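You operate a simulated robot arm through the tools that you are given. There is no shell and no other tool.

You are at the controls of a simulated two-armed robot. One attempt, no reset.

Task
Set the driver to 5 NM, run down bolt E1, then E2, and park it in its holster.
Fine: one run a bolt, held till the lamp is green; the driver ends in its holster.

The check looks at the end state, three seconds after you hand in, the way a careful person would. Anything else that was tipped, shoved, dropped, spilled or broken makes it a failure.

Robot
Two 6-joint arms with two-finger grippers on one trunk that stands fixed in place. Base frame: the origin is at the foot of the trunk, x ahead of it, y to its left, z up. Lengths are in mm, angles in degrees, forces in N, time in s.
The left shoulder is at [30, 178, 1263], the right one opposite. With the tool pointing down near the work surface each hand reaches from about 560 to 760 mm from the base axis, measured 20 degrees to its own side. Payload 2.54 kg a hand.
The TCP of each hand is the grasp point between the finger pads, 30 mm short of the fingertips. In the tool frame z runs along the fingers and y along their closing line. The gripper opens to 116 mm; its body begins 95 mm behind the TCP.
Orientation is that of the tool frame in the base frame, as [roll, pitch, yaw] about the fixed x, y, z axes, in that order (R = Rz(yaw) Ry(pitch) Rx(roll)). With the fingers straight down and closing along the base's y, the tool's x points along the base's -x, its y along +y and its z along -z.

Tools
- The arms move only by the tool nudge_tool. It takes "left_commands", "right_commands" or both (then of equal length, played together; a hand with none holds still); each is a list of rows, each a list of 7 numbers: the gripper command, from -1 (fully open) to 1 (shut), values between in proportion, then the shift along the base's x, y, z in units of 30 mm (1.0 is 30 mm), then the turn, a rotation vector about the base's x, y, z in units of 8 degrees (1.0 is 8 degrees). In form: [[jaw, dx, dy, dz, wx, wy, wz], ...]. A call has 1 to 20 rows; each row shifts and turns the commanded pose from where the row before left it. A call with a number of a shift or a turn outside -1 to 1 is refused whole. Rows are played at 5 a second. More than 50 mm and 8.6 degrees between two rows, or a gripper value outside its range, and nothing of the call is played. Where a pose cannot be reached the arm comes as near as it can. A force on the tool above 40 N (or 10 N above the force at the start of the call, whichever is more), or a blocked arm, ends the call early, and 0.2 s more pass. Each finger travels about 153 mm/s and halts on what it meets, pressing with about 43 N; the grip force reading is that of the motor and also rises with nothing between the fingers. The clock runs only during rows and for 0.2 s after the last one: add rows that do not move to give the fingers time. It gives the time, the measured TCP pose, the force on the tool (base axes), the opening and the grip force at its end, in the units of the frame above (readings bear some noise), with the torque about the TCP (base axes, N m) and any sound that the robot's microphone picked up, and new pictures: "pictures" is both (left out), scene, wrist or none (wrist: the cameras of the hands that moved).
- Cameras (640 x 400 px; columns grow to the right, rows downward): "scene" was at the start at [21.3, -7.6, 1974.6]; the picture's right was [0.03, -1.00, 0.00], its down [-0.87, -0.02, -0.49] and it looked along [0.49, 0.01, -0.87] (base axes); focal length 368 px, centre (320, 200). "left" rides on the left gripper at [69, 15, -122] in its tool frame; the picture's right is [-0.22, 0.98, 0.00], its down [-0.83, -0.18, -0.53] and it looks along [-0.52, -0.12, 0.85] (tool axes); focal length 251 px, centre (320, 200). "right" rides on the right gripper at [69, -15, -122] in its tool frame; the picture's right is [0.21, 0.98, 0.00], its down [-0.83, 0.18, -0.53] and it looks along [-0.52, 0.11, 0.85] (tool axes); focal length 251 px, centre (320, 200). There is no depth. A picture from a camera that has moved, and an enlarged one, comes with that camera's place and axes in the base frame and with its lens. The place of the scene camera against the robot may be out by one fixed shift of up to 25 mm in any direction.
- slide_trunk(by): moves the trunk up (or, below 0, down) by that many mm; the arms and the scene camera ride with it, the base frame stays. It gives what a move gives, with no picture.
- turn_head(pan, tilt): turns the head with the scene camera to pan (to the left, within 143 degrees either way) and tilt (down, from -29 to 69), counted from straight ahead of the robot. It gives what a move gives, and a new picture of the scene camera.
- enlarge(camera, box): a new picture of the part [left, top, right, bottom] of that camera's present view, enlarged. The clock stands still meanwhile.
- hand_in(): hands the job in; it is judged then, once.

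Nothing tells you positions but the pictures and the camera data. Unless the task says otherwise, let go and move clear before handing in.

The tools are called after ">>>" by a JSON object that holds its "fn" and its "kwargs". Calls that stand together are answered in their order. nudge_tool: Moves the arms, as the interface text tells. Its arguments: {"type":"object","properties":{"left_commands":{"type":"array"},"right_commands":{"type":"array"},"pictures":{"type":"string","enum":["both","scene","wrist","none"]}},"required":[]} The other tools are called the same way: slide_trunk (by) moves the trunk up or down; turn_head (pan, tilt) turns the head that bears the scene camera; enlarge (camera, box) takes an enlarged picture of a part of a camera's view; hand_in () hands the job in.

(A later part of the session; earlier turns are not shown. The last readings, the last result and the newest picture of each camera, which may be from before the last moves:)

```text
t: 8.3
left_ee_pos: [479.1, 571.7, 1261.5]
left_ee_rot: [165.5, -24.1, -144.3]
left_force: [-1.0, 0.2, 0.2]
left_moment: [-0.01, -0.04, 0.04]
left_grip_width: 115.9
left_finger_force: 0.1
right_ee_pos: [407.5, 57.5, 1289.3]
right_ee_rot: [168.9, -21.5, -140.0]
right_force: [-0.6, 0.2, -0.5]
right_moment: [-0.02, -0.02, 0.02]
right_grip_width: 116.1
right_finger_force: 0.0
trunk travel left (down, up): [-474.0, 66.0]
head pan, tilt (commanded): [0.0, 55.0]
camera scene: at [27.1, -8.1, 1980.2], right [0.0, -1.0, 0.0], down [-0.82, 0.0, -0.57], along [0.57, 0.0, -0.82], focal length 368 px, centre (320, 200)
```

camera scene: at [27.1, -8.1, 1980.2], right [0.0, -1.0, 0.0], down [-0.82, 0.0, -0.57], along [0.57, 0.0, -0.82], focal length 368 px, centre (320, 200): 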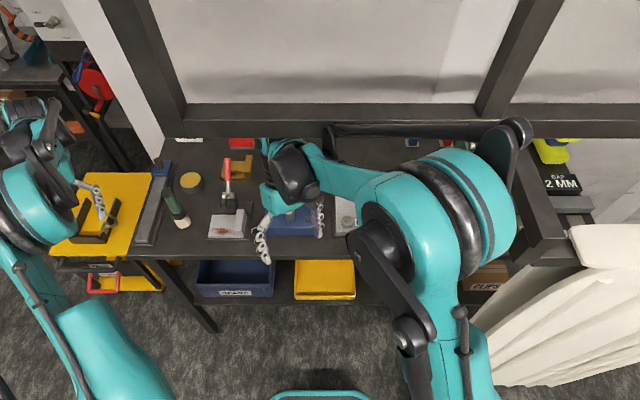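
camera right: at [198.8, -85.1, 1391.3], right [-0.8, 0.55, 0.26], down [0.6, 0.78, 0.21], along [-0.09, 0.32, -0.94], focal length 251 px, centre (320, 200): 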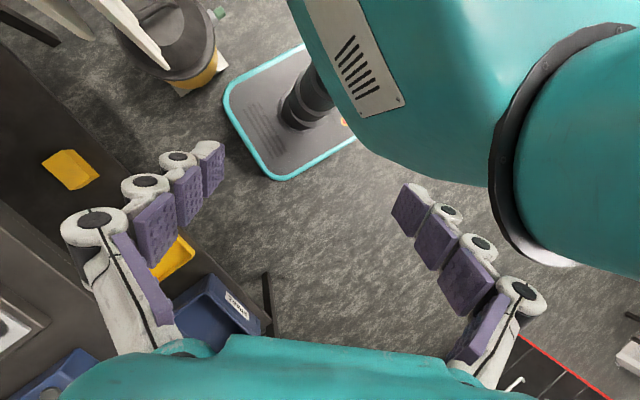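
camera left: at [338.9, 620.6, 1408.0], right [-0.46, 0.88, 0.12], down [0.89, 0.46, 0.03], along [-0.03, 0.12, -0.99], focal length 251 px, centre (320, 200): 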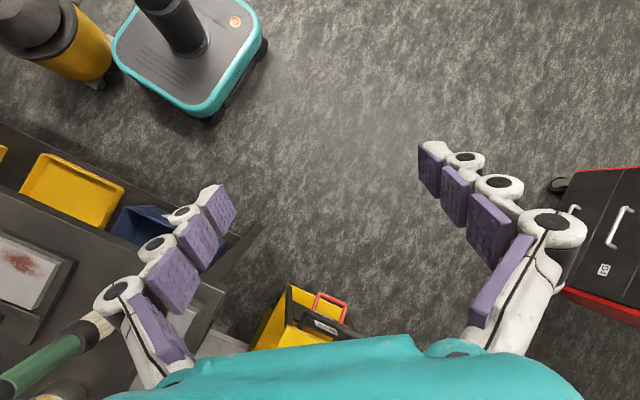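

The trunk has settled upright at its original place, and both hands are free with no load. I'll return the head to its starting view and compare it with the first picture to check that nothing was disturbed.

>>> {"fn": "turn_head", "kwargs": {"pan": 1.5, "tilt": 60.4}}

>>> {"fn": "enlarge", "kwargs": {"camera": "scene", "box": [440, 60, 640, 385]}}

>>> {"fn": "enlarge", "kwargs": {"camera": "scene", "box": [0, 60, 320, 280]}}

>>> {"fn": "enlarge", "kwargs": {"camera": "right", "box": [0, 0, 640, 400]}}

>>> {"fn": "enlarge", "kwargs": {"camera": "left", "box": [0, 0, 640, 400]}}

```text
t: 8.9
left_ee_pos: [478.9, 569.8, 1262.8]
left_ee_rot: [165.5, -24.0, -144.4]
left_force: [0.3, 0.1, 0.3]
left_moment: [0.03, 0.03, 0.04]
left_grip_width: 116.2
left_finger_force: 0.0
right_ee_pos: [409.2, 57.1, 1290.1]
right_ee_rot: [168.9, -21.5, -140.0]
right_force: [-0.3, 0.5, 0.7]
right_moment: [0.03, -0.01, 0.01]
right_grip_width: 116.0
right_finger_force: 0.1
trunk travel left (down, up): [-474.0, 66.0]
head pan, tilt (commanded): [1.5, 60.4]
camera scene: at [21.5, -7.8, 1973.7], right [0.03, -1.0, 0.0], down [-0.87, -0.02, -0.49], along [0.49, 0.01, -0.87], focal length 368 px, centre (320, 200)
```

scene: 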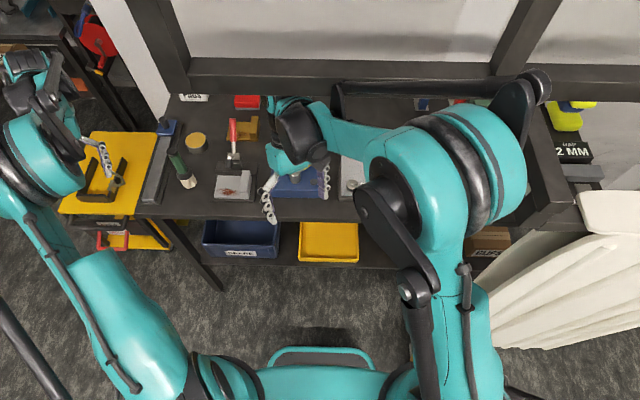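

```text
1.23 times, centred on (540, 222) of scene
camera zoom: at [21.5, -7.8, 1973.7], right [0.03, -1.0, 0.0], down [-0.87, -0.02, -0.49], along [0.49, 0.01, -0.87], focal length 452 px, centre (49, 172)
```

zoom: 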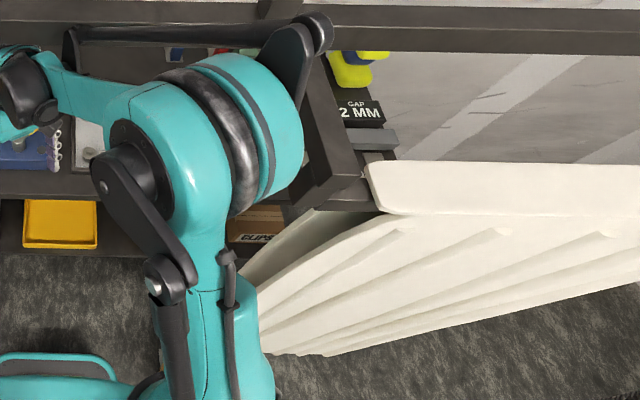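

```text
1.82 times, centred on (160, 170) of scene
camera zoom: at [21.5, -7.8, 1973.7], right [0.03, -1.0, 0.0], down [-0.87, -0.02, -0.49], along [0.49, 0.01, -0.87], focal length 668 px, centre (611, 254)
```

zoom: 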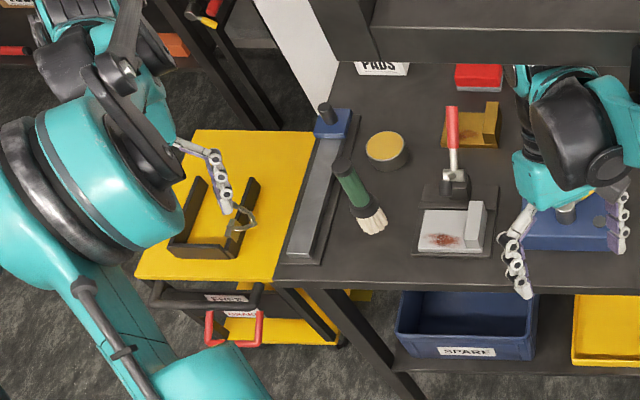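

```text
1.00 times, centred on (320, 200) of right (not enlarged: the box is as wide or as high as the picture)
camera zoom: at [417.4, 13.9, 1422.8], right [-0.72, 0.65, 0.25], down [0.7, 0.68, 0.22], along [-0.03, 0.33, -0.94], focal length 251 px, centre (320, 200)
```

zoom: 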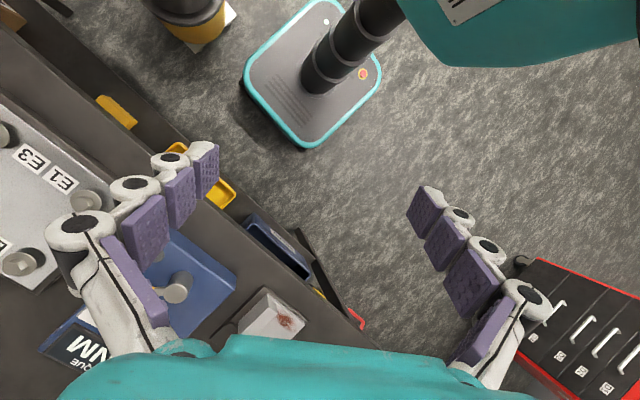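

```text
1.00 times, centred on (320, 200) of left (not enlarged: the box is as wide or as high as the picture)
camera zoom: at [476.3, 550.0, 1400.4], right [-0.31, 0.94, 0.14], down [0.95, 0.3, 0.09], along [0.05, 0.16, -0.99], focal length 251 px, centre (320, 200)
```

zoom: 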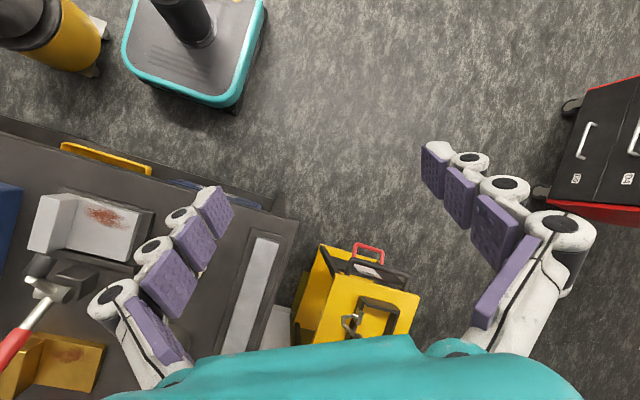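

Comparing with the first picture, the bench items, cart, panel and frame all look as they did at the start, and the trunk is back in its original pose. Next I'll lower the trunk so the wrists and elbows pass well under the beam, starting with a small slide.

>>> {"fn": "slide_trunk", "kwargs": {"by": -60}}

>>> {"fn": "enlarge", "kwargs": {"camera": "scene", "box": [0, 0, 640, 400]}}

```text
t: 9.9
left_ee_pos: [478.9, 571.1, 1201.1]
left_ee_rot: [165.5, -24.1, -144.4]
left_force: [0.4, -0.7, 0.2]
left_moment: [0.02, 0.02, -0.02]
left_grip_width: 115.7
left_finger_force: 0.0
right_ee_pos: [408.0, 56.3, 1229.3]
right_ee_rot: [168.9, -21.5, -140.0]
right_force: [-0.5, 0.0, -0.1]
right_moment: [0.0, 0.0, 0.02]
right_grip_width: 115.9
right_finger_force: 0.1
trunk travel left (down, up): [-414.0, 126.0]
head pan, tilt (commanded): [1.5, 60.4]
```

```text
1.00 times, centred on (320, 200) of scene (not enlarged: the box is as wide or as high as the picture)
camera zoom: at [21.3, -7.5, 1913.8], right [0.03, -1.0, 0.0], down [-0.87, -0.02, -0.49], along [0.49, 0.01, -0.87], focal length 368 px, centre (320, 200)
```

zoom: 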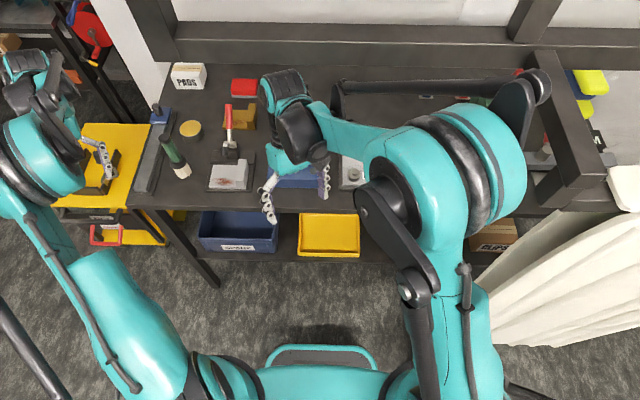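

The trunk slid down 60 mm cleanly with no load on the hands. There also seems to be a rail coming toward me from the frame near the right elbow, so I'll look closely at that before lowering further.

>>> {"fn": "enlarge", "kwargs": {"camera": "scene", "box": [440, 20, 640, 220]}}

>>> {"fn": "turn_head", "kwargs": {"pan": -40, "tilt": 45}}

>>> {"fn": "turn_head", "kwargs": {"pan": -80, "tilt": 50}}

>>> {"fn": "turn_head", "kwargs": {"pan": 50, "tilt": 45}}

```text
2.00 times, centred on (540, 120) of scene
camera zoom: at [21.3, -7.5, 1913.8], right [0.03, -1.0, 0.0], down [-0.87, -0.02, -0.49], along [0.49, 0.01, -0.87], focal length 735 px, centre (-120, 360)
```

zoom: 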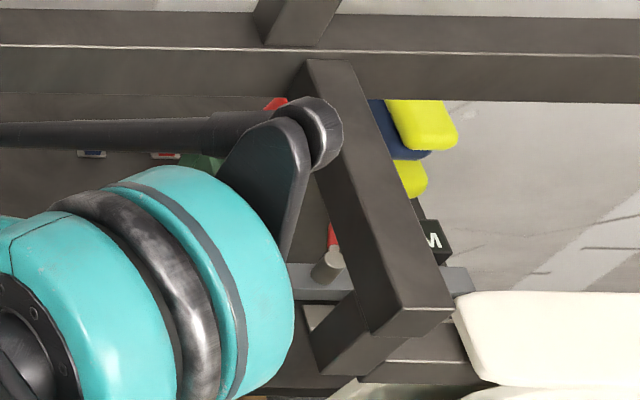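

```text
t: 11.0
left_ee_pos: [479.3, 569.8, 1201.5]
left_ee_rot: [165.5, -24.1, -144.4]
left_force: [0.1, 0.1, 0.2]
left_moment: [-0.01, -0.03, -0.02]
left_grip_width: 115.8
left_finger_force: 0.0
right_ee_pos: [408.6, 57.3, 1229.3]
right_ee_rot: [168.9, -21.5, -140.0]
right_force: [0.6, -0.1, -0.4]
right_moment: [0.03, 0.0, 0.01]
right_grip_width: 115.9
right_finger_force: 0.1
trunk travel left (down, up): [-414.0, 126.0]
head pan, tilt (commanded): [-40.0, 45.0]
camera scene: at [17.6, -61.3, 1933.6], right [-0.64, -0.77, 0.0], down [-0.54, 0.45, -0.71], along [0.54, -0.45, -0.71], focal length 368 px, centre (320, 200)
```

scene: 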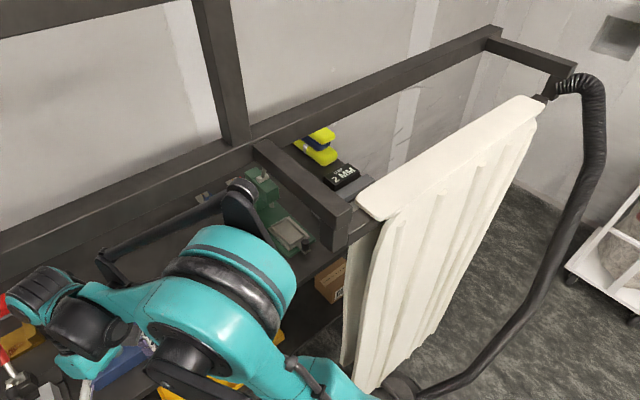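

```text
t: 12.1
left_ee_pos: [478.7, 570.4, 1201.1]
left_ee_rot: [165.5, -24.2, -144.4]
left_force: [-0.4, 0.4, 0.4]
left_moment: [-0.04, -0.02, -0.04]
left_grip_width: 115.8
left_finger_force: 0.1
right_ee_pos: [408.6, 57.2, 1229.2]
right_ee_rot: [168.9, -21.5, -140.0]
right_force: [0.6, -0.8, 0.1]
right_moment: [0.0, 0.0, -0.03]
right_grip_width: 115.9
right_finger_force: 0.1
trunk travel left (down, up): [-414.0, 126.0]
head pan, tilt (commanded): [-80.0, 50.0]
camera scene: at [-31.3, -84.9, 1926.7], right [-0.98, -0.17, 0.0], down [-0.13, 0.75, -0.64], along [0.11, -0.63, -0.77], focal length 368 px, centre (320, 200)
```

scene: 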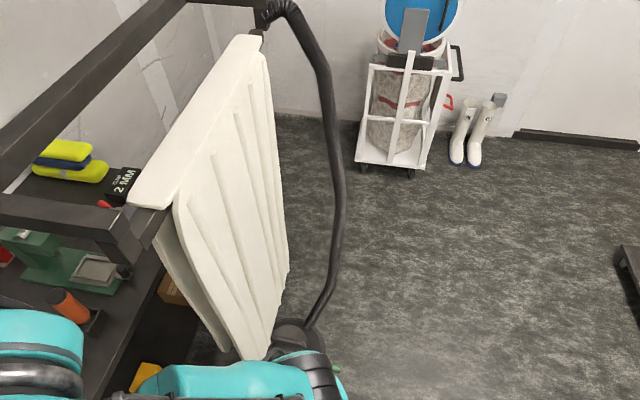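

```text
t: 14.2
left_ee_pos: [478.7, 569.7, 1201.7]
left_ee_rot: [165.5, -24.1, -144.4]
left_force: [0.8, 0.2, -0.7]
left_moment: [0.02, -0.01, -0.01]
left_grip_width: 116.1
left_finger_force: 0.0
right_ee_pos: [409.3, 57.2, 1229.5]
right_ee_rot: [168.9, -21.6, -140.0]
right_force: [0.0, -0.4, -0.2]
right_moment: [-0.05, -0.02, 0.01]
right_grip_width: 115.9
right_finger_force: 0.0
trunk travel left (down, up): [-414.0, 126.0]
head pan, tilt (commanded): [50.0, 45.0]
camera scene: at [7.6, 53.2, 1933.6], right [0.77, -0.64, 0.0], down [-0.46, -0.54, -0.71], along [0.45, 0.54, -0.71], focal length 368 px, centre (320, 200)
```

scene: 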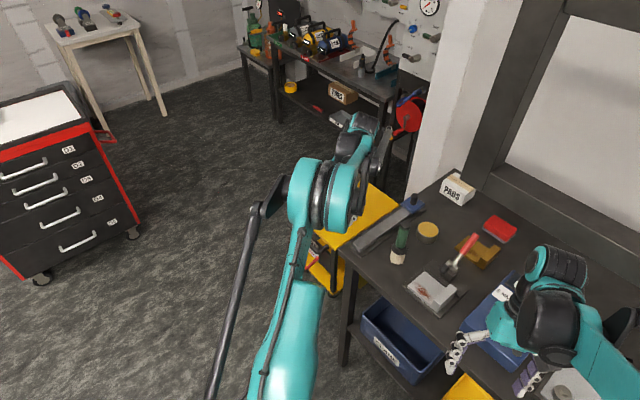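

I can now map the obstacles: a lower beam at z about 1530–1600 across x 420–480, a rail ending near (288,-338,1505), and a hanging panel edge near (295,-360). Lowering the trunk another 140 mm puts the wrists and forearms safely under all of this.

>>> {"fn": "slide_trunk", "kwargs": {"by": -140}}

>>> {"fn": "turn_head", "kwargs": {"pan": 0, "tilt": 50}}

```text
t: 15.9
left_ee_pos: [477.7, 570.3, 1063.7]
left_ee_rot: [165.5, -24.1, -144.4]
left_force: [-0.3, 0.3, -0.5]
left_moment: [0.02, 0.01, -0.04]
left_grip_width: 116.0
left_finger_force: 0.1
right_ee_pos: [408.7, 57.2, 1090.6]
right_ee_rot: [168.9, -21.5, -140.0]
right_force: [0.3, -0.6, -0.1]
right_moment: [-0.02, 0.01, 0.02]
right_grip_width: 116.0
right_finger_force: 0.0
trunk travel left (down, up): [-274.0, 266.0]
head pan, tilt (commanded): [50.0, 45.0]
```

```text
t: 17.1
left_ee_pos: [479.3, 570.1, 1061.0]
left_ee_rot: [165.4, -24.1, -144.4]
left_force: [0.3, 0.1, -0.2]
left_moment: [-0.02, 0.02, -0.02]
left_grip_width: 115.9
left_finger_force: 0.0
right_ee_pos: [408.5, 57.0, 1089.1]
right_ee_rot: [168.9, -21.4, -140.1]
right_force: [-0.4, -0.4, 0.1]
right_moment: [0.0, -0.01, -0.03]
right_grip_width: 116.1
right_finger_force: 0.1
trunk travel left (down, up): [-274.0, 266.0]
head pan, tilt (commanded): [0.0, 50.0]
camera scene: at [32.3, -9.0, 1786.7], right [0.0, -1.0, 0.0], down [-0.77, 0.0, -0.64], along [0.64, 0.0, -0.77], focal length 368 px, centre (320, 200)
```

scene: 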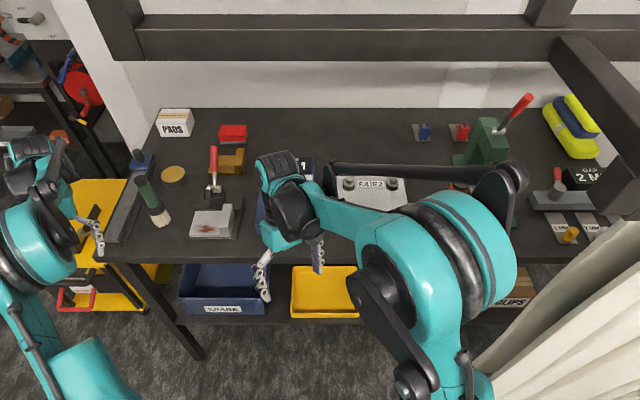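

The trunk is now 200 mm down and steady, with clear space below the beam. I'll untwist the right hand to point straight down in small steps while bringing it back toward its own side, checking as I go.

>>> {"fn": "nudge_tool", "kwargs": {"right_commands": [[-1, 0, -0.5, 0.3, -0.054, -0.434, -0.667], [-1, 0, -0.5, 0.3, -0.054, -0.434, -0.667], [-1, 0, -0.5, 0.3, -0.054, -0.434, -0.667], [-1, 0, 0, 0, 0, 0, 0]], "pictures": "scene"}}

```text
t: 18.1
left_ee_pos: [478.9, 570.1, 1060.4]
left_ee_rot: [165.5, -24.2, -144.4]
left_force: [-0.6, -0.8, 0.4]
left_moment: [-0.03, 0.05, 0.04]
left_grip_width: 116.2
left_finger_force: 0.1
right_ee_pos: [409.2, 12.1, 1116.1]
right_ee_rot: [175.6, -13.2, -158.1]
right_force: [0.3, -0.3, 0.8]
right_moment: [-0.01, 0.02, 0.0]
right_grip_width: 116.0
right_finger_force: 0.0
trunk travel left (down, up): [-274.0, 266.0]
head pan, tilt (commanded): [0.0, 50.0]
camera scene: at [33.2, -8.4, 1786.7], right [0.0, -1.0, 0.0], down [-0.77, 0.0, -0.64], along [0.64, 0.0, -0.77], focal length 368 px, centre (320, 200)
```

scene: 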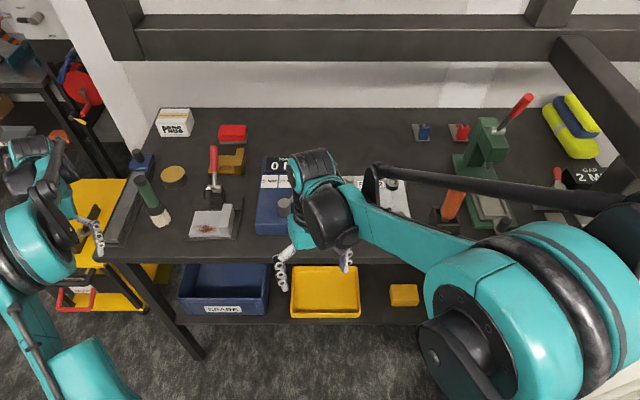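

The right hand follows accurately, but its elbow swings outward toward the rail end when the hand is drawn in. I'll finish the untwisting while moving forward under the beam, which brings the elbow back inward.

>>> {"fn": "nudge_tool", "kwargs": {"right_commands": [[-1, 1, 0, 0, 0, 0, 0], [-1, 1, 0, 0, 0, 0, 0], [-1, 1, 0, 0, 0, 0, 0], [-1, 0, 0, 0, 0, 0, 0]], "pictures": "scene"}}

```text
t: 19.1
left_ee_pos: [478.1, 570.4, 1061.6]
left_ee_rot: [165.5, -24.1, -144.4]
left_force: [-0.7, -0.3, -0.4]
left_moment: [0.01, -0.02, 0.02]
left_grip_width: 116.2
left_finger_force: 0.0
right_ee_pos: [498.9, 12.7, 1116.8]
right_ee_rot: [175.7, -13.2, -158.1]
right_force: [0.0, -0.5, 1.2]
right_moment: [0.01, -0.04, -0.02]
right_grip_width: 115.7
right_finger_force: 0.0
trunk travel left (down, up): [-274.0, 266.0]
head pan, tilt (commanded): [0.0, 50.0]
camera scene: at [31.0, -9.2, 1786.8], right [0.0, -1.0, 0.0], down [-0.77, 0.0, -0.64], along [0.64, 0.0, -0.77], focal length 368 px, centre (320, 200)
```

scene: 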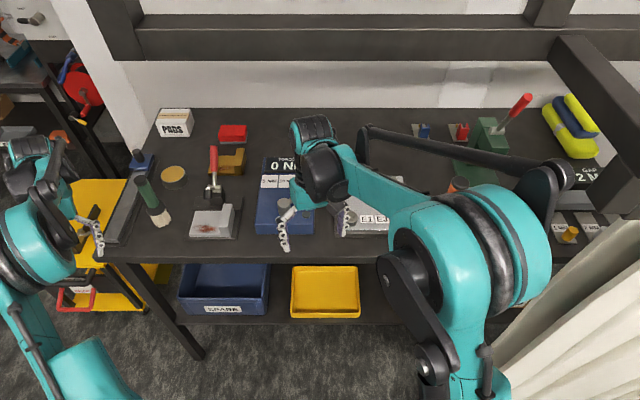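

The elbow is back inside, well clear of the rail. I'll finish turning the right hand straight down while moving it slightly forward and to the right.

>>> {"fn": "nudge_tool", "kwargs": {"right_commands": [[-1, 0.6, -0.8, 0.3, -0.054, -0.434, -0.667], [-1, 0.6, -0.8, 0.3, -0.054, -0.434, -0.667], [-1, 0.6, -0.8, 0.3, -0.054, -0.434, -0.667], [-1, 0.6, -0.8, 0.3, -0.054, -0.434, -0.667], [-1, 0, 0, 0, 0, 0, 0]], "pictures": "both"}}

```text
t: 20.2
left_ee_pos: [479.9, 570.8, 1060.9]
left_ee_rot: [165.4, -24.1, -144.5]
left_force: [-0.4, 0.1, -0.1]
left_moment: [-0.02, -0.01, 0.01]
left_grip_width: 116.0
left_finger_force: 0.1
right_ee_pos: [571.3, -83.3, 1152.4]
right_ee_rot: [-180.0, -0.1, 180.0]
right_force: [-0.2, 0.0, 0.4]
right_moment: [0.01, -0.02, -0.02]
right_grip_width: 115.8
right_finger_force: 0.1
trunk travel left (down, up): [-274.0, 266.0]
head pan, tilt (commanded): [0.0, 50.0]
camera scene: at [32.5, -8.3, 1786.7], right [0.0, -1.0, 0.0], down [-0.77, 0.0, -0.64], along [0.64, 0.0, -0.77], focal length 368 px, centre (320, 200)
camera right: at [502.8, -98.9, 1273.8], right [-0.21, 0.98, 0.0], down [0.83, 0.18, 0.53], along [0.52, 0.11, -0.85], focal length 251 px, centre (320, 200)
```

scene: 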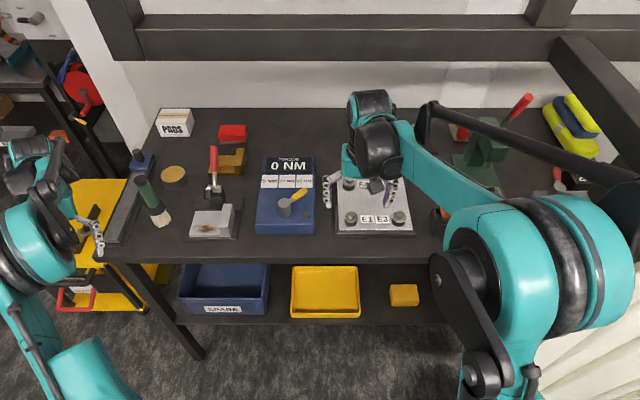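
right: 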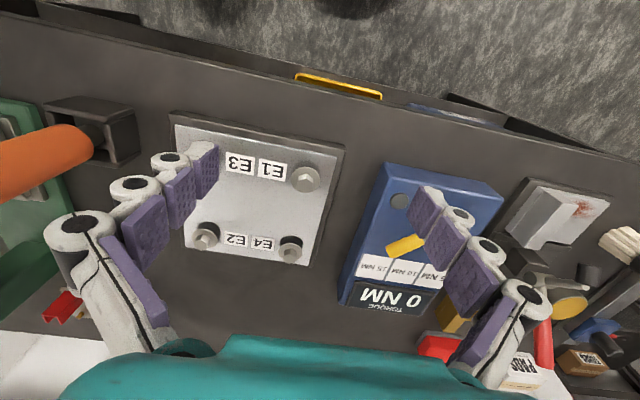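

The right hand is straight down over the bolt plate, and the bench items look undisturbed. Before going further right I'll check the elbow against the rail from a turned head.

>>> {"fn": "turn_head", "kwargs": {"pan": -45, "tilt": 45}}

>>> {"fn": "enlarge", "kwargs": {"camera": "scene", "box": [100, 50, 420, 330]}}

>>> {"fn": "enlarge", "kwargs": {"camera": "right", "box": [0, 60, 220, 200]}}

```text
t: 21.4
left_ee_pos: [479.5, 569.6, 1062.0]
left_ee_rot: [165.5, -24.1, -144.5]
left_force: [-0.5, 0.1, 0.4]
left_moment: [0.01, -0.01, 0.04]
left_grip_width: 116.3
left_finger_force: 0.2
right_ee_pos: [571.3, -84.6, 1152.7]
right_ee_rot: [179.9, -0.1, 179.9]
right_force: [0.0, 0.0, -0.1]
right_moment: [0.0, 0.01, 0.06]
right_grip_width: 115.8
right_finger_force: 0.1
trunk travel left (down, up): [-274.0, 266.0]
head pan, tilt (commanded): [-45.0, 45.0]
camera scene: at [12.8, -66.7, 1793.6], right [-0.71, -0.71, 0.0], down [-0.5, 0.5, -0.71], along [0.5, -0.5, -0.71], focal length 368 px, centre (320, 200)
```

scene: 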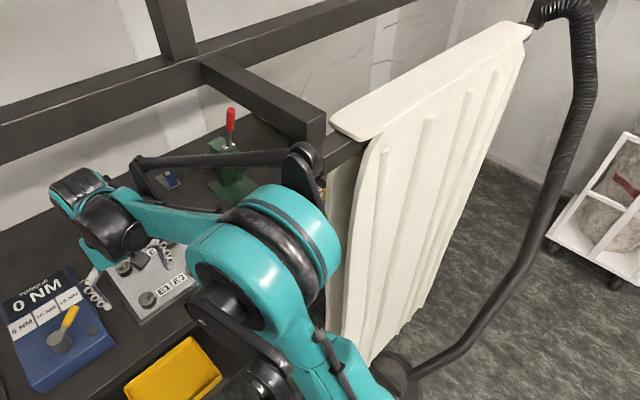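

```text
1.43 times, centred on (260, 190) of scene
camera zoom: at [12.8, -66.7, 1793.6], right [-0.71, -0.71, 0.0], down [-0.5, 0.5, -0.71], along [0.5, -0.5, -0.71], focal length 525 px, centre (406, 214)
```

zoom: 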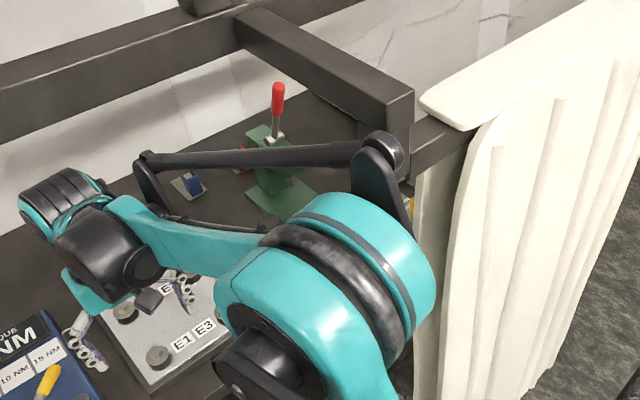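

```text
2.86 times, centred on (110, 130) of right
camera zoom: at [502.6, -99.4, 1273.8], right [-0.21, 0.98, 0.0], down [0.83, 0.18, 0.53], along [0.52, 0.11, -0.85], focal length 718 px, centre (920, 400)
```

zoom: 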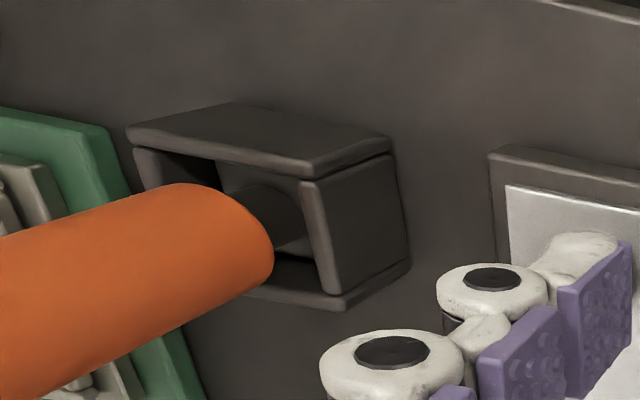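

The right elbow sits behind the rail end with clearance, but its forearm rod is close under the beam. I'll lower the trunk another 75 mm first, then raise the hands by the same amount so they stay clear of the bench.

>>> {"fn": "slide_trunk", "kwargs": {"by": -75}}

>>> {"fn": "nudge_tool", "kwargs": {"left_commands": [[-1, 0, 0, 0.8, 0, 0, 0], [-1, 0, 0, 0.8, 0, 0, 0], [-1, 0, 0, 0.8, 0, 0, 0], [-1, 0, 0, 0, 0, 0, 0]], "right_commands": [[-1, 0, 0, 0.5, 0, 0, 0], [-1, 0, 0, 0.5, 0, 0, 0], [-1, 0, 0, 0.5, 0, 0, 0], [-1, 0, 0, 0, 0, 0, 0]], "pictures": "scene"}}

```text
t: 22.5
left_ee_pos: [478.6, 570.5, 986.3]
left_ee_rot: [165.5, -24.1, -144.4]
left_force: [0.1, 0.7, 0.2]
left_moment: [-0.03, 0.04, -0.01]
left_grip_width: 115.8
left_finger_force: 0.0
right_ee_pos: [571.2, -84.6, 1077.7]
right_ee_rot: [179.9, 0.0, 179.9]
right_force: [0.0, 0.4, 0.3]
right_moment: [0.0, -0.01, -0.01]
right_grip_width: 115.9
right_finger_force: 0.1
trunk travel left (down, up): [-199.0, 341.0]
head pan, tilt (commanded): [-45.0, 45.0]
```

```text
t: 23.5
left_ee_pos: [479.1, 573.0, 1057.2]
left_ee_rot: [165.6, -24.3, -144.3]
left_force: [1.0, 0.7, 0.5]
left_moment: [0.01, 0.02, 0.0]
left_grip_width: 115.7
left_finger_force: 0.0
right_ee_pos: [571.6, -84.8, 1121.8]
right_ee_rot: [179.8, -0.1, 179.9]
right_force: [0.3, -0.3, 0.2]
right_moment: [-0.01, -0.01, -0.02]
right_grip_width: 116.4
right_finger_force: 0.0
trunk travel left (down, up): [-199.0, 341.0]
head pan, tilt (commanded): [-45.0, 45.0]
camera scene: at [13.4, -66.4, 1718.6], right [-0.71, -0.71, 0.0], down [-0.5, 0.5, -0.71], along [0.5, -0.5, -0.71], focal length 368 px, centre (320, 200)
```

scene: 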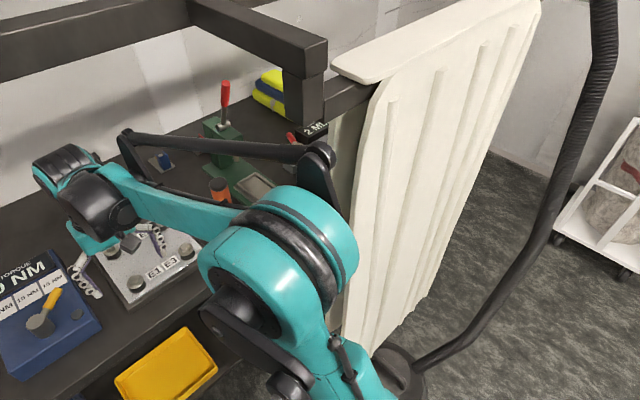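

Clearance under the beam is improving and nothing else has moved. I'll do one more step of the same size.

>>> {"fn": "slide_trunk", "kwargs": {"by": -70}}

>>> {"fn": "turn_head", "kwargs": {"pan": 0, "tilt": 50}}

```text
t: 24.6
left_ee_pos: [478.2, 572.7, 987.9]
left_ee_rot: [165.5, -24.1, -144.4]
left_force: [-0.4, -0.4, 0.8]
left_moment: [0.01, -0.02, 0.01]
left_grip_width: 116.0
left_finger_force: 0.1
right_ee_pos: [570.5, -85.1, 1053.5]
right_ee_rot: [180.0, 0.0, 179.8]
right_force: [-0.3, 1.1, -0.6]
right_moment: [0.0, 0.01, -0.03]
right_grip_width: 116.2
right_finger_force: 0.2
trunk travel left (down, up): [-129.0, 411.0]
head pan, tilt (commanded): [-45.0, 45.0]
```

```text
t: 25.7
left_ee_pos: [478.8, 572.0, 988.9]
left_ee_rot: [165.5, -24.1, -144.4]
left_force: [0.0, 0.2, 0.0]
left_moment: [0.02, 0.0, -0.01]
left_grip_width: 116.2
left_finger_force: 0.0
right_ee_pos: [570.6, -83.6, 1052.0]
right_ee_rot: [179.9, -0.1, 179.9]
right_force: [0.6, -0.6, -0.2]
right_moment: [-0.02, 0.02, -0.03]
right_grip_width: 115.8
right_finger_force: 0.1
trunk travel left (down, up): [-129.0, 411.0]
head pan, tilt (commanded): [0.0, 50.0]
camera scene: at [32.3, -9.2, 1641.7], right [0.0, -1.0, 0.0], down [-0.77, 0.0, -0.64], along [0.64, 0.0, -0.77], focal length 368 px, centre (320, 200)
```

scene: 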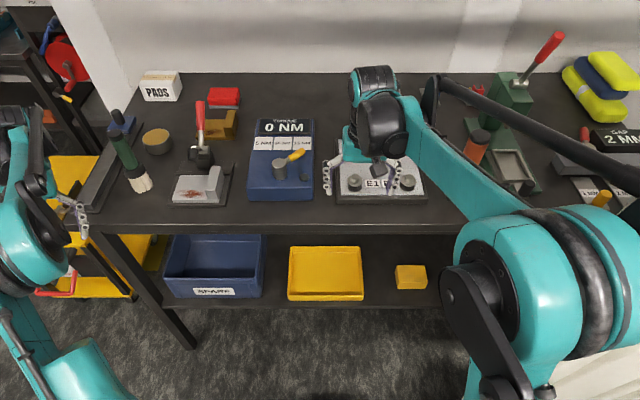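

The trunk is now about 346 mm down and the whole arm works below the beam. I'll test how far the right hand reaches pointing straight down by raising it and moving above E2.

>>> {"fn": "nudge_tool", "kwargs": {"right_commands": [[-1, 0, 0, 1, 0, 0, 0], [-1, 0, 0, 1, 0, 0, 0], [-1, 0, 0, 1, 0, 0, 0], [-1, 0.9, -0.56, 0, 0, 0, 0], [-1, 0.9, -0.56, 0, 0, 0, 0], [-1, 0.9, -0.56, 0, 0, 0, 0], [-1, 0.9, -0.56, 0, 0, 0, 0], [-1, 0, 0, 0, 0, 0, 0]], "pictures": "both"}}

```text
t: 27.5
left_ee_pos: [477.9, 572.1, 988.1]
left_ee_rot: [165.5, -24.1, -144.3]
left_force: [0.5, -0.1, 0.0]
left_moment: [-0.02, -0.02, 0.0]
left_grip_width: 115.9
left_finger_force: 0.0
right_ee_pos: [678.0, -153.2, 1141.8]
right_ee_rot: [179.9, 0.0, 179.9]
right_force: [-1.4, 0.2, 0.6]
right_moment: [0.0, -0.04, -0.03]
right_grip_width: 115.7
right_finger_force: 0.0
trunk travel left (down, up): [-129.0, 411.0]
head pan, tilt (commanded): [0.0, 50.0]
camera scene: at [31.5, -8.8, 1641.7], right [0.0, -1.0, 0.0], down [-0.77, 0.0, -0.64], along [0.64, 0.0, -0.77], focal length 368 px, centre (320, 200)
camera right: at [610.0, -168.1, 1263.3], right [-0.21, 0.98, 0.0], down [0.83, 0.18, 0.53], along [0.52, 0.11, -0.85], focal length 251 px, centre (320, 200)
```

scene: 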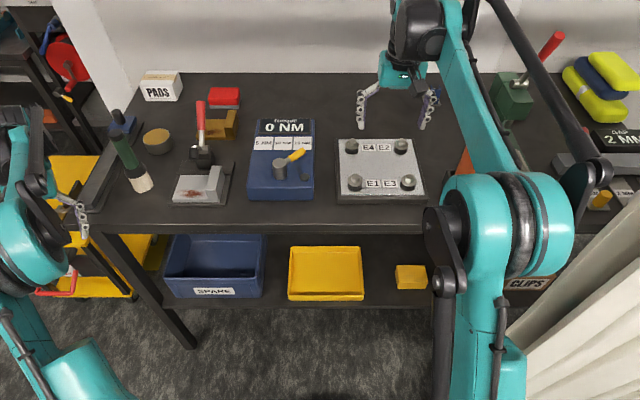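
right: 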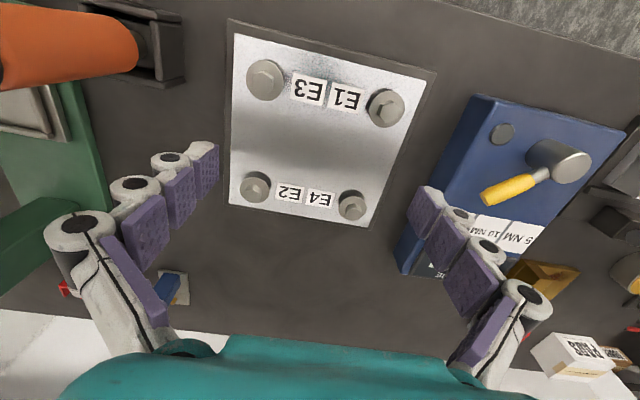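

The right hand moves freely here at z 1142, with the elbow well inside. I'll continue to directly above E2 to confirm the reach.

>>> {"fn": "nudge_tool", "kwargs": {"right_commands": [[-1, 0.9, -0.55, 0, 0, 0, 0], [-1, 0.9, -0.55, 0, 0, 0, 0], [-1, 0.9, -0.55, 0, 0, 0, 0], [-1, 0.87, -0.55, 0, 0, 0, 0], [-1, 0, 0, 0, 0, 0, 0]], "pictures": "both"}}

```text
t: 28.7
left_ee_pos: [479.1, 573.0, 988.0]
left_ee_rot: [165.5, -24.1, -144.5]
left_force: [0.0, 0.2, 0.2]
left_moment: [-0.01, 0.0, -0.04]
left_grip_width: 115.9
left_finger_force: 0.2
right_ee_pos: [741.8, -208.3, 1131.0]
right_ee_rot: [179.8, -0.1, 179.9]
right_force: [0.2, 0.7, -0.8]
right_moment: [-0.02, 0.02, 0.01]
right_grip_width: 115.9
right_finger_force: 0.2
right hand out of reach, approached as far as the arm can: row 3, 4
trunk travel left (down, up): [-129.0, 411.0]
head pan, tilt (commanded): [0.0, 50.0]
camera scene: at [32.0, -8.8, 1641.7], right [0.0, -1.0, 0.0], down [-0.77, 0.0, -0.64], along [0.64, 0.0, -0.77], focal length 368 px, centre (320, 200)
camera right: at [673.2, -222.7, 1252.0], right [-0.21, 0.98, 0.0], down [0.83, 0.18, 0.53], along [0.52, 0.11, -0.85], focal length 251 px, centre (320, 200)
```

scene: 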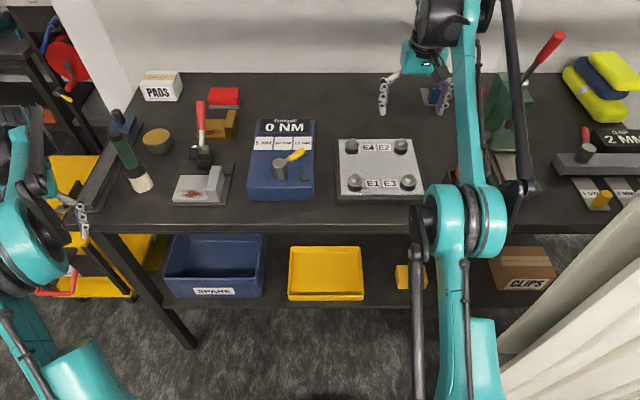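
right: 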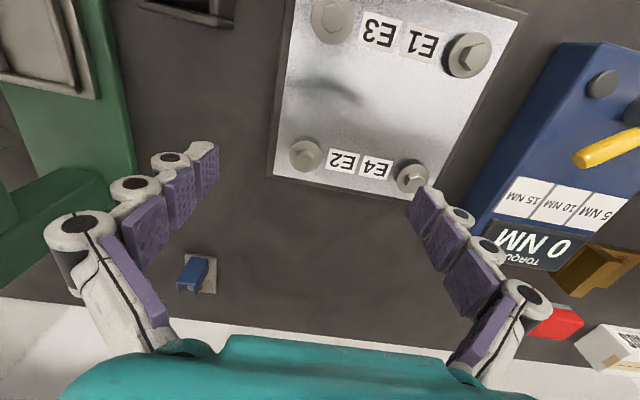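

At this trunk height the reach ends at about x 742 pointing straight down, so E2 will need the trunk about 110 mm higher with the arm extended; the driver pick and E1 suit the present height. I'll bring the right hand back to a spot where its camera sees the driver and holster well.

>>> {"fn": "nudge_tool", "kwargs": {"right_commands": [[-1, -0.9, -0.2, 0, 0, 0, 0], [-1, -0.9, -0.2, 0, 0, 0, 0], [-1, -0.9, -0.2, 0, 0, 0, 0], [-1, -0.9, -0.2, 0, 0, 0, 0], [-1, -0.9, -0.2, 0, 0, 0, 0], [-1, -0.9, -0.2, 0, 0, 0, 0], [-1, -0.5, -0.4, 0, 0, 0, 0], [-1, 0, 0, 0, 0, 0, 0]], "pictures": "both"}}

>>> {"fn": "enlarge", "kwargs": {"camera": "right", "box": [120, 60, 400, 260]}}

```text
t: 30.5
left_ee_pos: [479.0, 571.5, 987.6]
left_ee_rot: [165.5, -24.1, -144.5]
left_force: [-0.7, -0.3, 0.3]
left_moment: [0.01, 0.06, 0.01]
left_grip_width: 115.9
left_finger_force: 0.1
right_ee_pos: [564.8, -253.6, 1129.1]
right_ee_rot: [179.9, -0.1, 179.9]
right_force: [0.2, 0.2, -0.9]
right_moment: [-0.02, -0.01, 0.01]
right_grip_width: 116.2
right_finger_force: 0.1
trunk travel left (down, up): [-129.0, 411.0]
head pan, tilt (commanded): [0.0, 50.0]
camera scene: at [32.5, -8.9, 1641.7], right [0.0, -1.0, 0.0], down [-0.77, 0.0, -0.64], along [0.64, 0.0, -0.77], focal length 368 px, centre (320, 200)
camera right: at [494.8, -268.6, 1251.0], right [-0.21, 0.98, 0.0], down [0.83, 0.18, 0.53], along [0.52, 0.11, -0.85], focal length 251 px, centre (320, 200)
```

scene: 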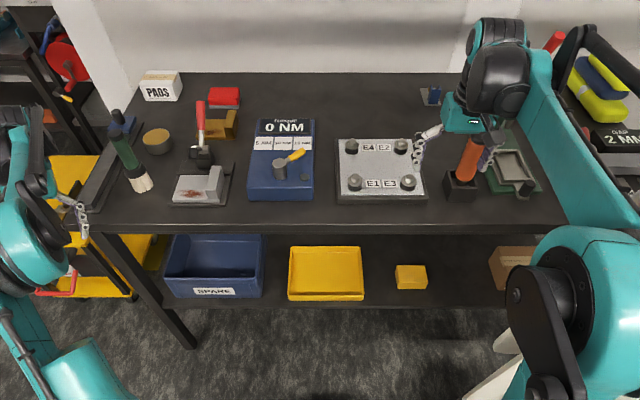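
right: 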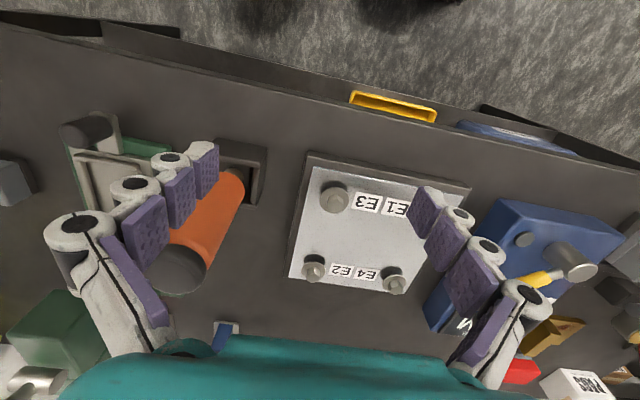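

```text
2.00 times, centred on (260, 160) of right
camera zoom: at [494.8, -268.6, 1251.0], right [-0.21, 0.98, 0.0], down [0.83, 0.18, 0.53], along [0.52, 0.11, -0.85], focal length 503 px, centre (440, 280)
```

zoom: 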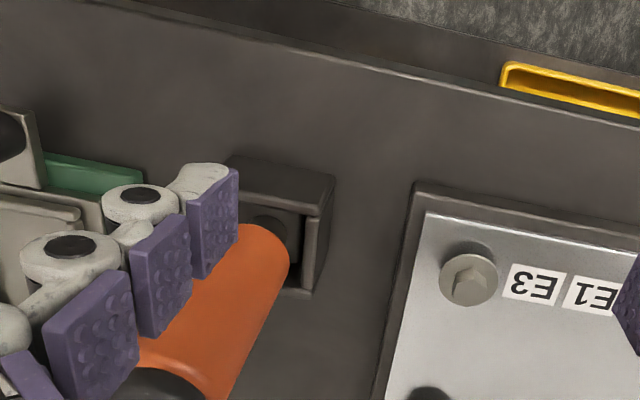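

The driver stands vertically at about (650,-344), with its handle from z 996 to 1123 and about 42 mm across. Next is the torque setting with the left hand: I'll raise it and turn it straight down, keeping it in front of the tall brush and clamp.

>>> {"fn": "nudge_tool", "kwargs": {"left_commands": [[-1, 0, 0, 0.6, -0.099, -0.43, -0.497], [-1, 0, 0, 0.6, -0.099, -0.43, -0.497], [-1, 0, 0, 0.6, -0.099, -0.43, -0.497], [-1, 0, 0, 0.6, -0.099, -0.43, -0.497], [-1, 0, 0, 0, 0, 0, 0]], "pictures": "scene"}}

```text
t: 31.7
left_ee_pos: [478.7, 571.3, 1059.3]
left_ee_rot: [174.9, -13.2, -163.6]
left_force: [0.0, 0.6, 1.0]
left_moment: [0.03, -0.03, 0.01]
left_grip_width: 115.9
left_finger_force: 0.0
right_ee_pos: [563.4, -254.2, 1129.7]
right_ee_rot: [180.0, -0.1, 179.8]
right_force: [-0.4, -0.1, -0.5]
right_moment: [-0.01, 0.0, -0.01]
right_grip_width: 116.0
right_finger_force: 0.2
trunk travel left (down, up): [-129.0, 411.0]
head pan, tilt (commanded): [0.0, 50.0]
camera scene: at [32.7, -9.0, 1641.7], right [0.0, -1.0, 0.0], down [-0.77, 0.0, -0.64], along [0.64, 0.0, -0.77], focal length 368 px, centre (320, 200)
```

scene: 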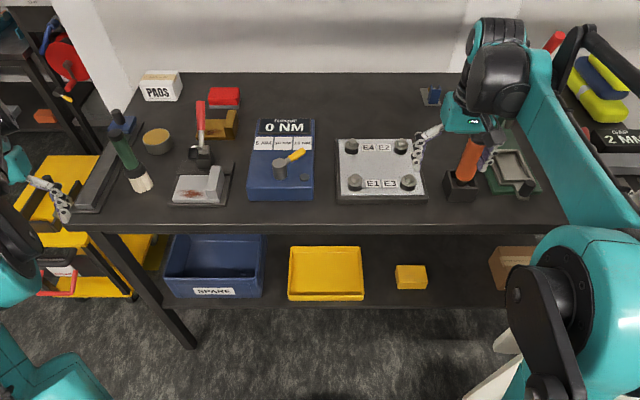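

The left hand is half untwisted and clear of everything. I'll finish the turn while raising it to about z 1130 and starting inward.

>>> {"fn": "nudge_tool", "kwargs": {"left_commands": [[-1, 0, -0.8, 0.6, -0.099, -0.43, -0.497], [-1, 0, -0.8, 0.6, -0.099, -0.43, -0.497], [-1, 0, -0.8, 0.6, -0.099, -0.43, -0.497], [-1, 0, -0.8, 0.6, -0.099, -0.43, -0.497], [-1, 0.2, -1, 0, 0, 0, 0], [-1, 0.2, -1, 0, 0, 0, 0], [-1, 0.2, -1, 0, 0, 0, 0], [-1, 0.2, -1, 0, 0, 0, 0], [-1, 0, 0, 0, 0, 0, 0]], "pictures": "both"}}

```text
t: 33.7
left_ee_pos: [501.5, 356.3, 1131.9]
left_ee_rot: [180.0, -0.1, 179.9]
left_force: [-0.4, -0.2, 0.7]
left_moment: [-0.02, 0.0, -0.01]
left_grip_width: 116.0
left_finger_force: 0.1
right_ee_pos: [563.2, -254.0, 1129.9]
right_ee_rot: [-180.0, 0.0, 179.9]
right_force: [0.4, 0.7, 0.2]
right_moment: [0.0, -0.01, 0.01]
right_grip_width: 116.0
right_finger_force: 0.1
trunk travel left (down, up): [-129.0, 411.0]
head pan, tilt (commanded): [0.0, 50.0]
camera scene: at [32.2, -8.7, 1641.7], right [0.0, -1.0, 0.0], down [-0.77, 0.0, -0.64], along [0.64, 0.0, -0.77], focal length 368 px, centre (320, 200)
camera left: at [431.5, 372.6, 1252.9], right [0.21, 0.98, 0.0], down [0.83, -0.18, 0.53], along [0.52, -0.11, -0.85], focal length 251 px, centre (320, 200)
```

scene: 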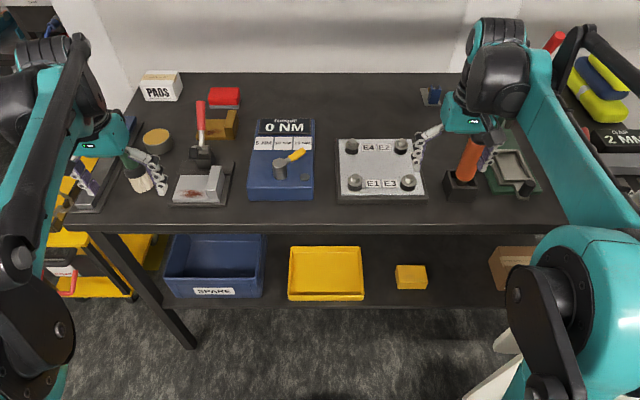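
left: 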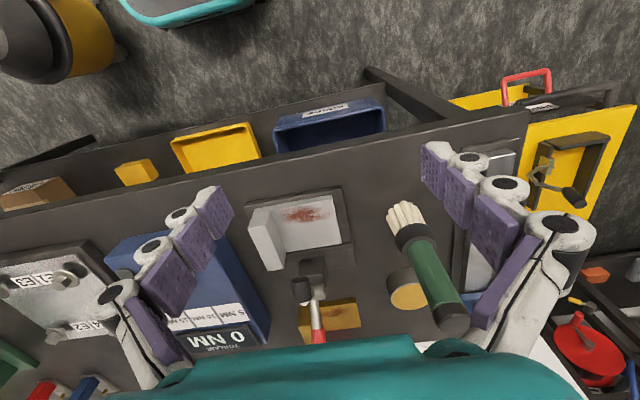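

The left hand is straight down at (501,356,1132), with the brush and clamp standing well ahead of it. I'll slide it across in front of them to line up with the torque controller.

>>> {"fn": "nudge_tool", "kwargs": {"left_commands": [[-1, 0, -1, 0, 0, 0, 0], [-1, 0, -1, 0, 0, 0, 0], [-1, 0, -1, 0, 0, 0, 0], [-1, 0, -1, 0, 0, 0, 0], [-1, 0, -1, 0, 0, 0, 0], [-1, 0, -1, 0, 0, 0, 0], [-1, 0.3, -1, 0, 0, 0, 0], [-1, 0.3, -1, 0, 0, 0, 0], [-1, 0.3, -0.6, 0, 0, 0, 0], [-1, 0, 0, 0, 0, 0, 0]], "pictures": "both"}}

>>> {"fn": "enlarge", "kwargs": {"camera": "left", "box": [210, 100, 450, 300]}}

>>> {"fn": "enlarge", "kwargs": {"camera": "scene", "box": [230, 90, 440, 220]}}

```text
t: 35.9
left_ee_pos: [528.4, 96.1, 1132.6]
left_ee_rot: [179.9, 0.0, 180.0]
left_force: [0.2, 0.8, -0.4]
left_moment: [0.01, -0.02, -0.02]
left_grip_width: 116.2
left_finger_force: 0.2
right_ee_pos: [563.8, -254.0, 1129.8]
right_ee_rot: [179.9, 0.0, -180.0]
right_force: [0.0, 1.2, -0.1]
right_moment: [0.03, 0.0, -0.02]
right_grip_width: 116.3
right_finger_force: 0.0
trunk travel left (down, up): [-129.0, 411.0]
head pan, tilt (commanded): [0.0, 50.0]
camera scene: at [31.8, -9.1, 1641.7], right [0.0, -1.0, 0.0], down [-0.77, 0.0, -0.64], along [0.64, 0.0, -0.77], focal length 368 px, centre (320, 200)
camera left: at [459.2, 112.6, 1254.0], right [0.21, 0.98, 0.0], down [0.83, -0.18, 0.53], along [0.52, -0.11, -0.85], focal length 251 px, centre (320, 200)
```

scene: 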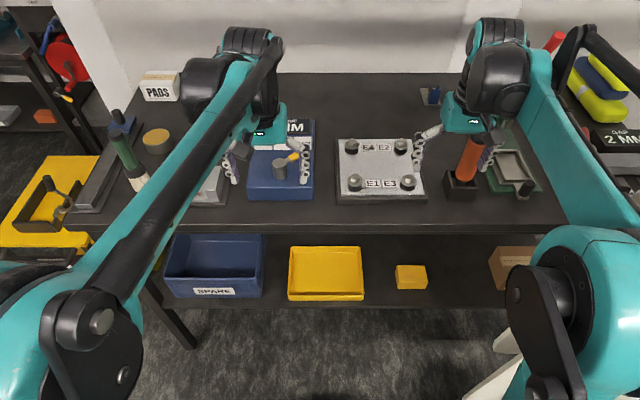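
left: 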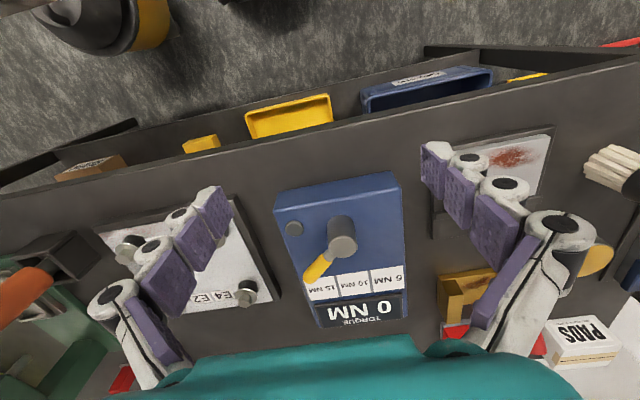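

```text
2.00 times, centred on (330, 200) of left
camera zoom: at [459.2, 112.6, 1254.0], right [0.21, 0.98, 0.0], down [0.83, -0.18, 0.53], along [0.52, -0.11, -0.85], focal length 503 px, centre (300, 200)
```

zoom: 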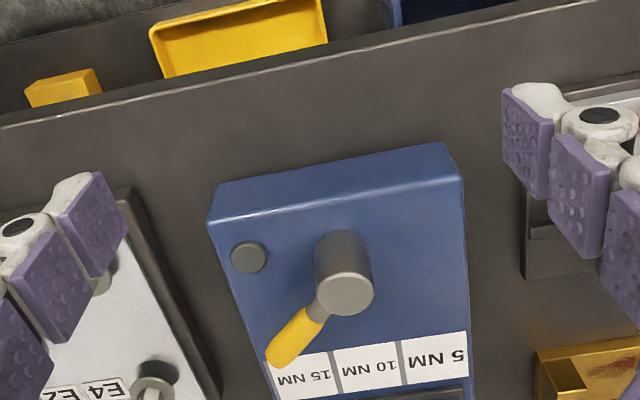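

```text
3.05 times, centred on (335, 155) of scene
camera zoom: at [31.8, -9.1, 1641.7], right [0.0, -1.0, 0.0], down [-0.77, 0.0, -0.64], along [0.64, 0.0, -0.77], focal length 1120 px, centre (274, 337)
```

zoom: 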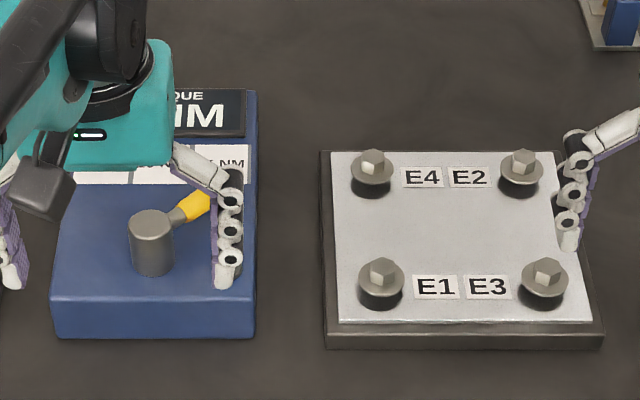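

I see the knob with its yellow lever pointing forward-right, the three setting labels and a grey lamp. I'll take close views from both wrists to place the knob and lever precisely.

>>> {"fn": "enlarge", "kwargs": {"camera": "right", "box": [460, 190, 640, 300]}}

>>> {"fn": "enlarge", "kwargs": {"camera": "left", "box": [260, 160, 420, 340]}}

>>> {"fn": "enlarge", "kwargs": {"camera": "scene", "box": [240, 110, 330, 210]}}

```text
3.56 times, centred on (550, 245) of right
camera zoom: at [494.5, -268.7, 1251.2], right [-0.21, 0.98, 0.0], down [0.83, 0.18, 0.53], along [0.52, 0.11, -0.85], focal length 894 px, centre (-498, 40)
```

zoom: 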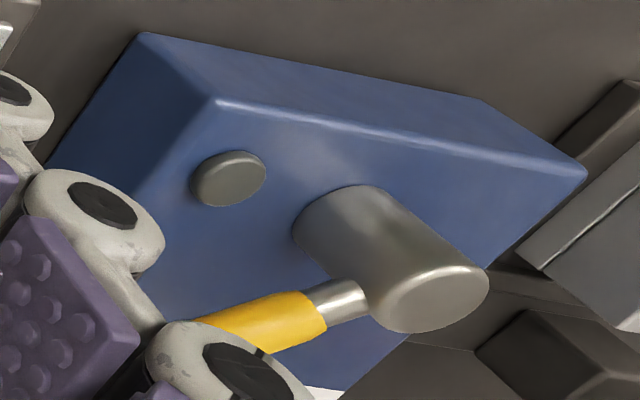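

```text
2.22 times, centred on (340, 250) of left
camera zoom: at [459.2, 112.6, 1254.0], right [0.21, 0.98, 0.0], down [0.83, -0.18, 0.53], along [0.52, -0.11, -0.85], focal length 559 px, centre (276, 89)
```

zoom: 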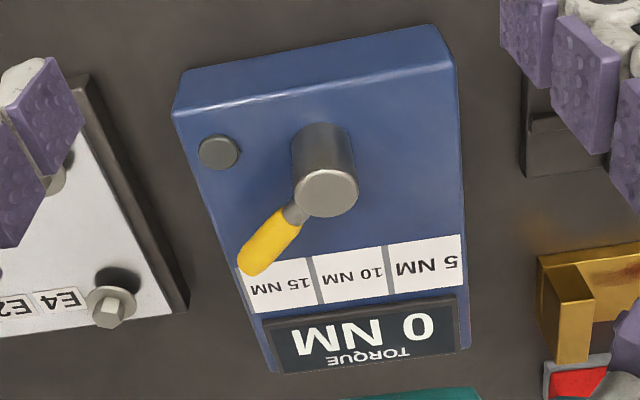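

```text
4.00 times, centred on (285, 160) of scene
camera zoom: at [31.8, -9.1, 1641.7], right [0.0, -1.0, 0.0], down [-0.77, 0.0, -0.64], along [0.64, 0.0, -0.77], focal length 1470 px, centre (460, 360)
```

zoom: 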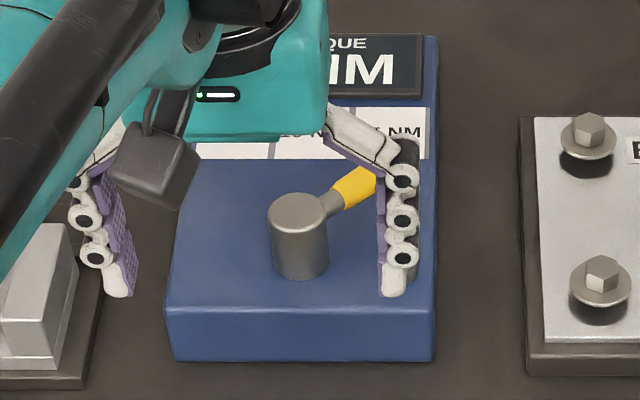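

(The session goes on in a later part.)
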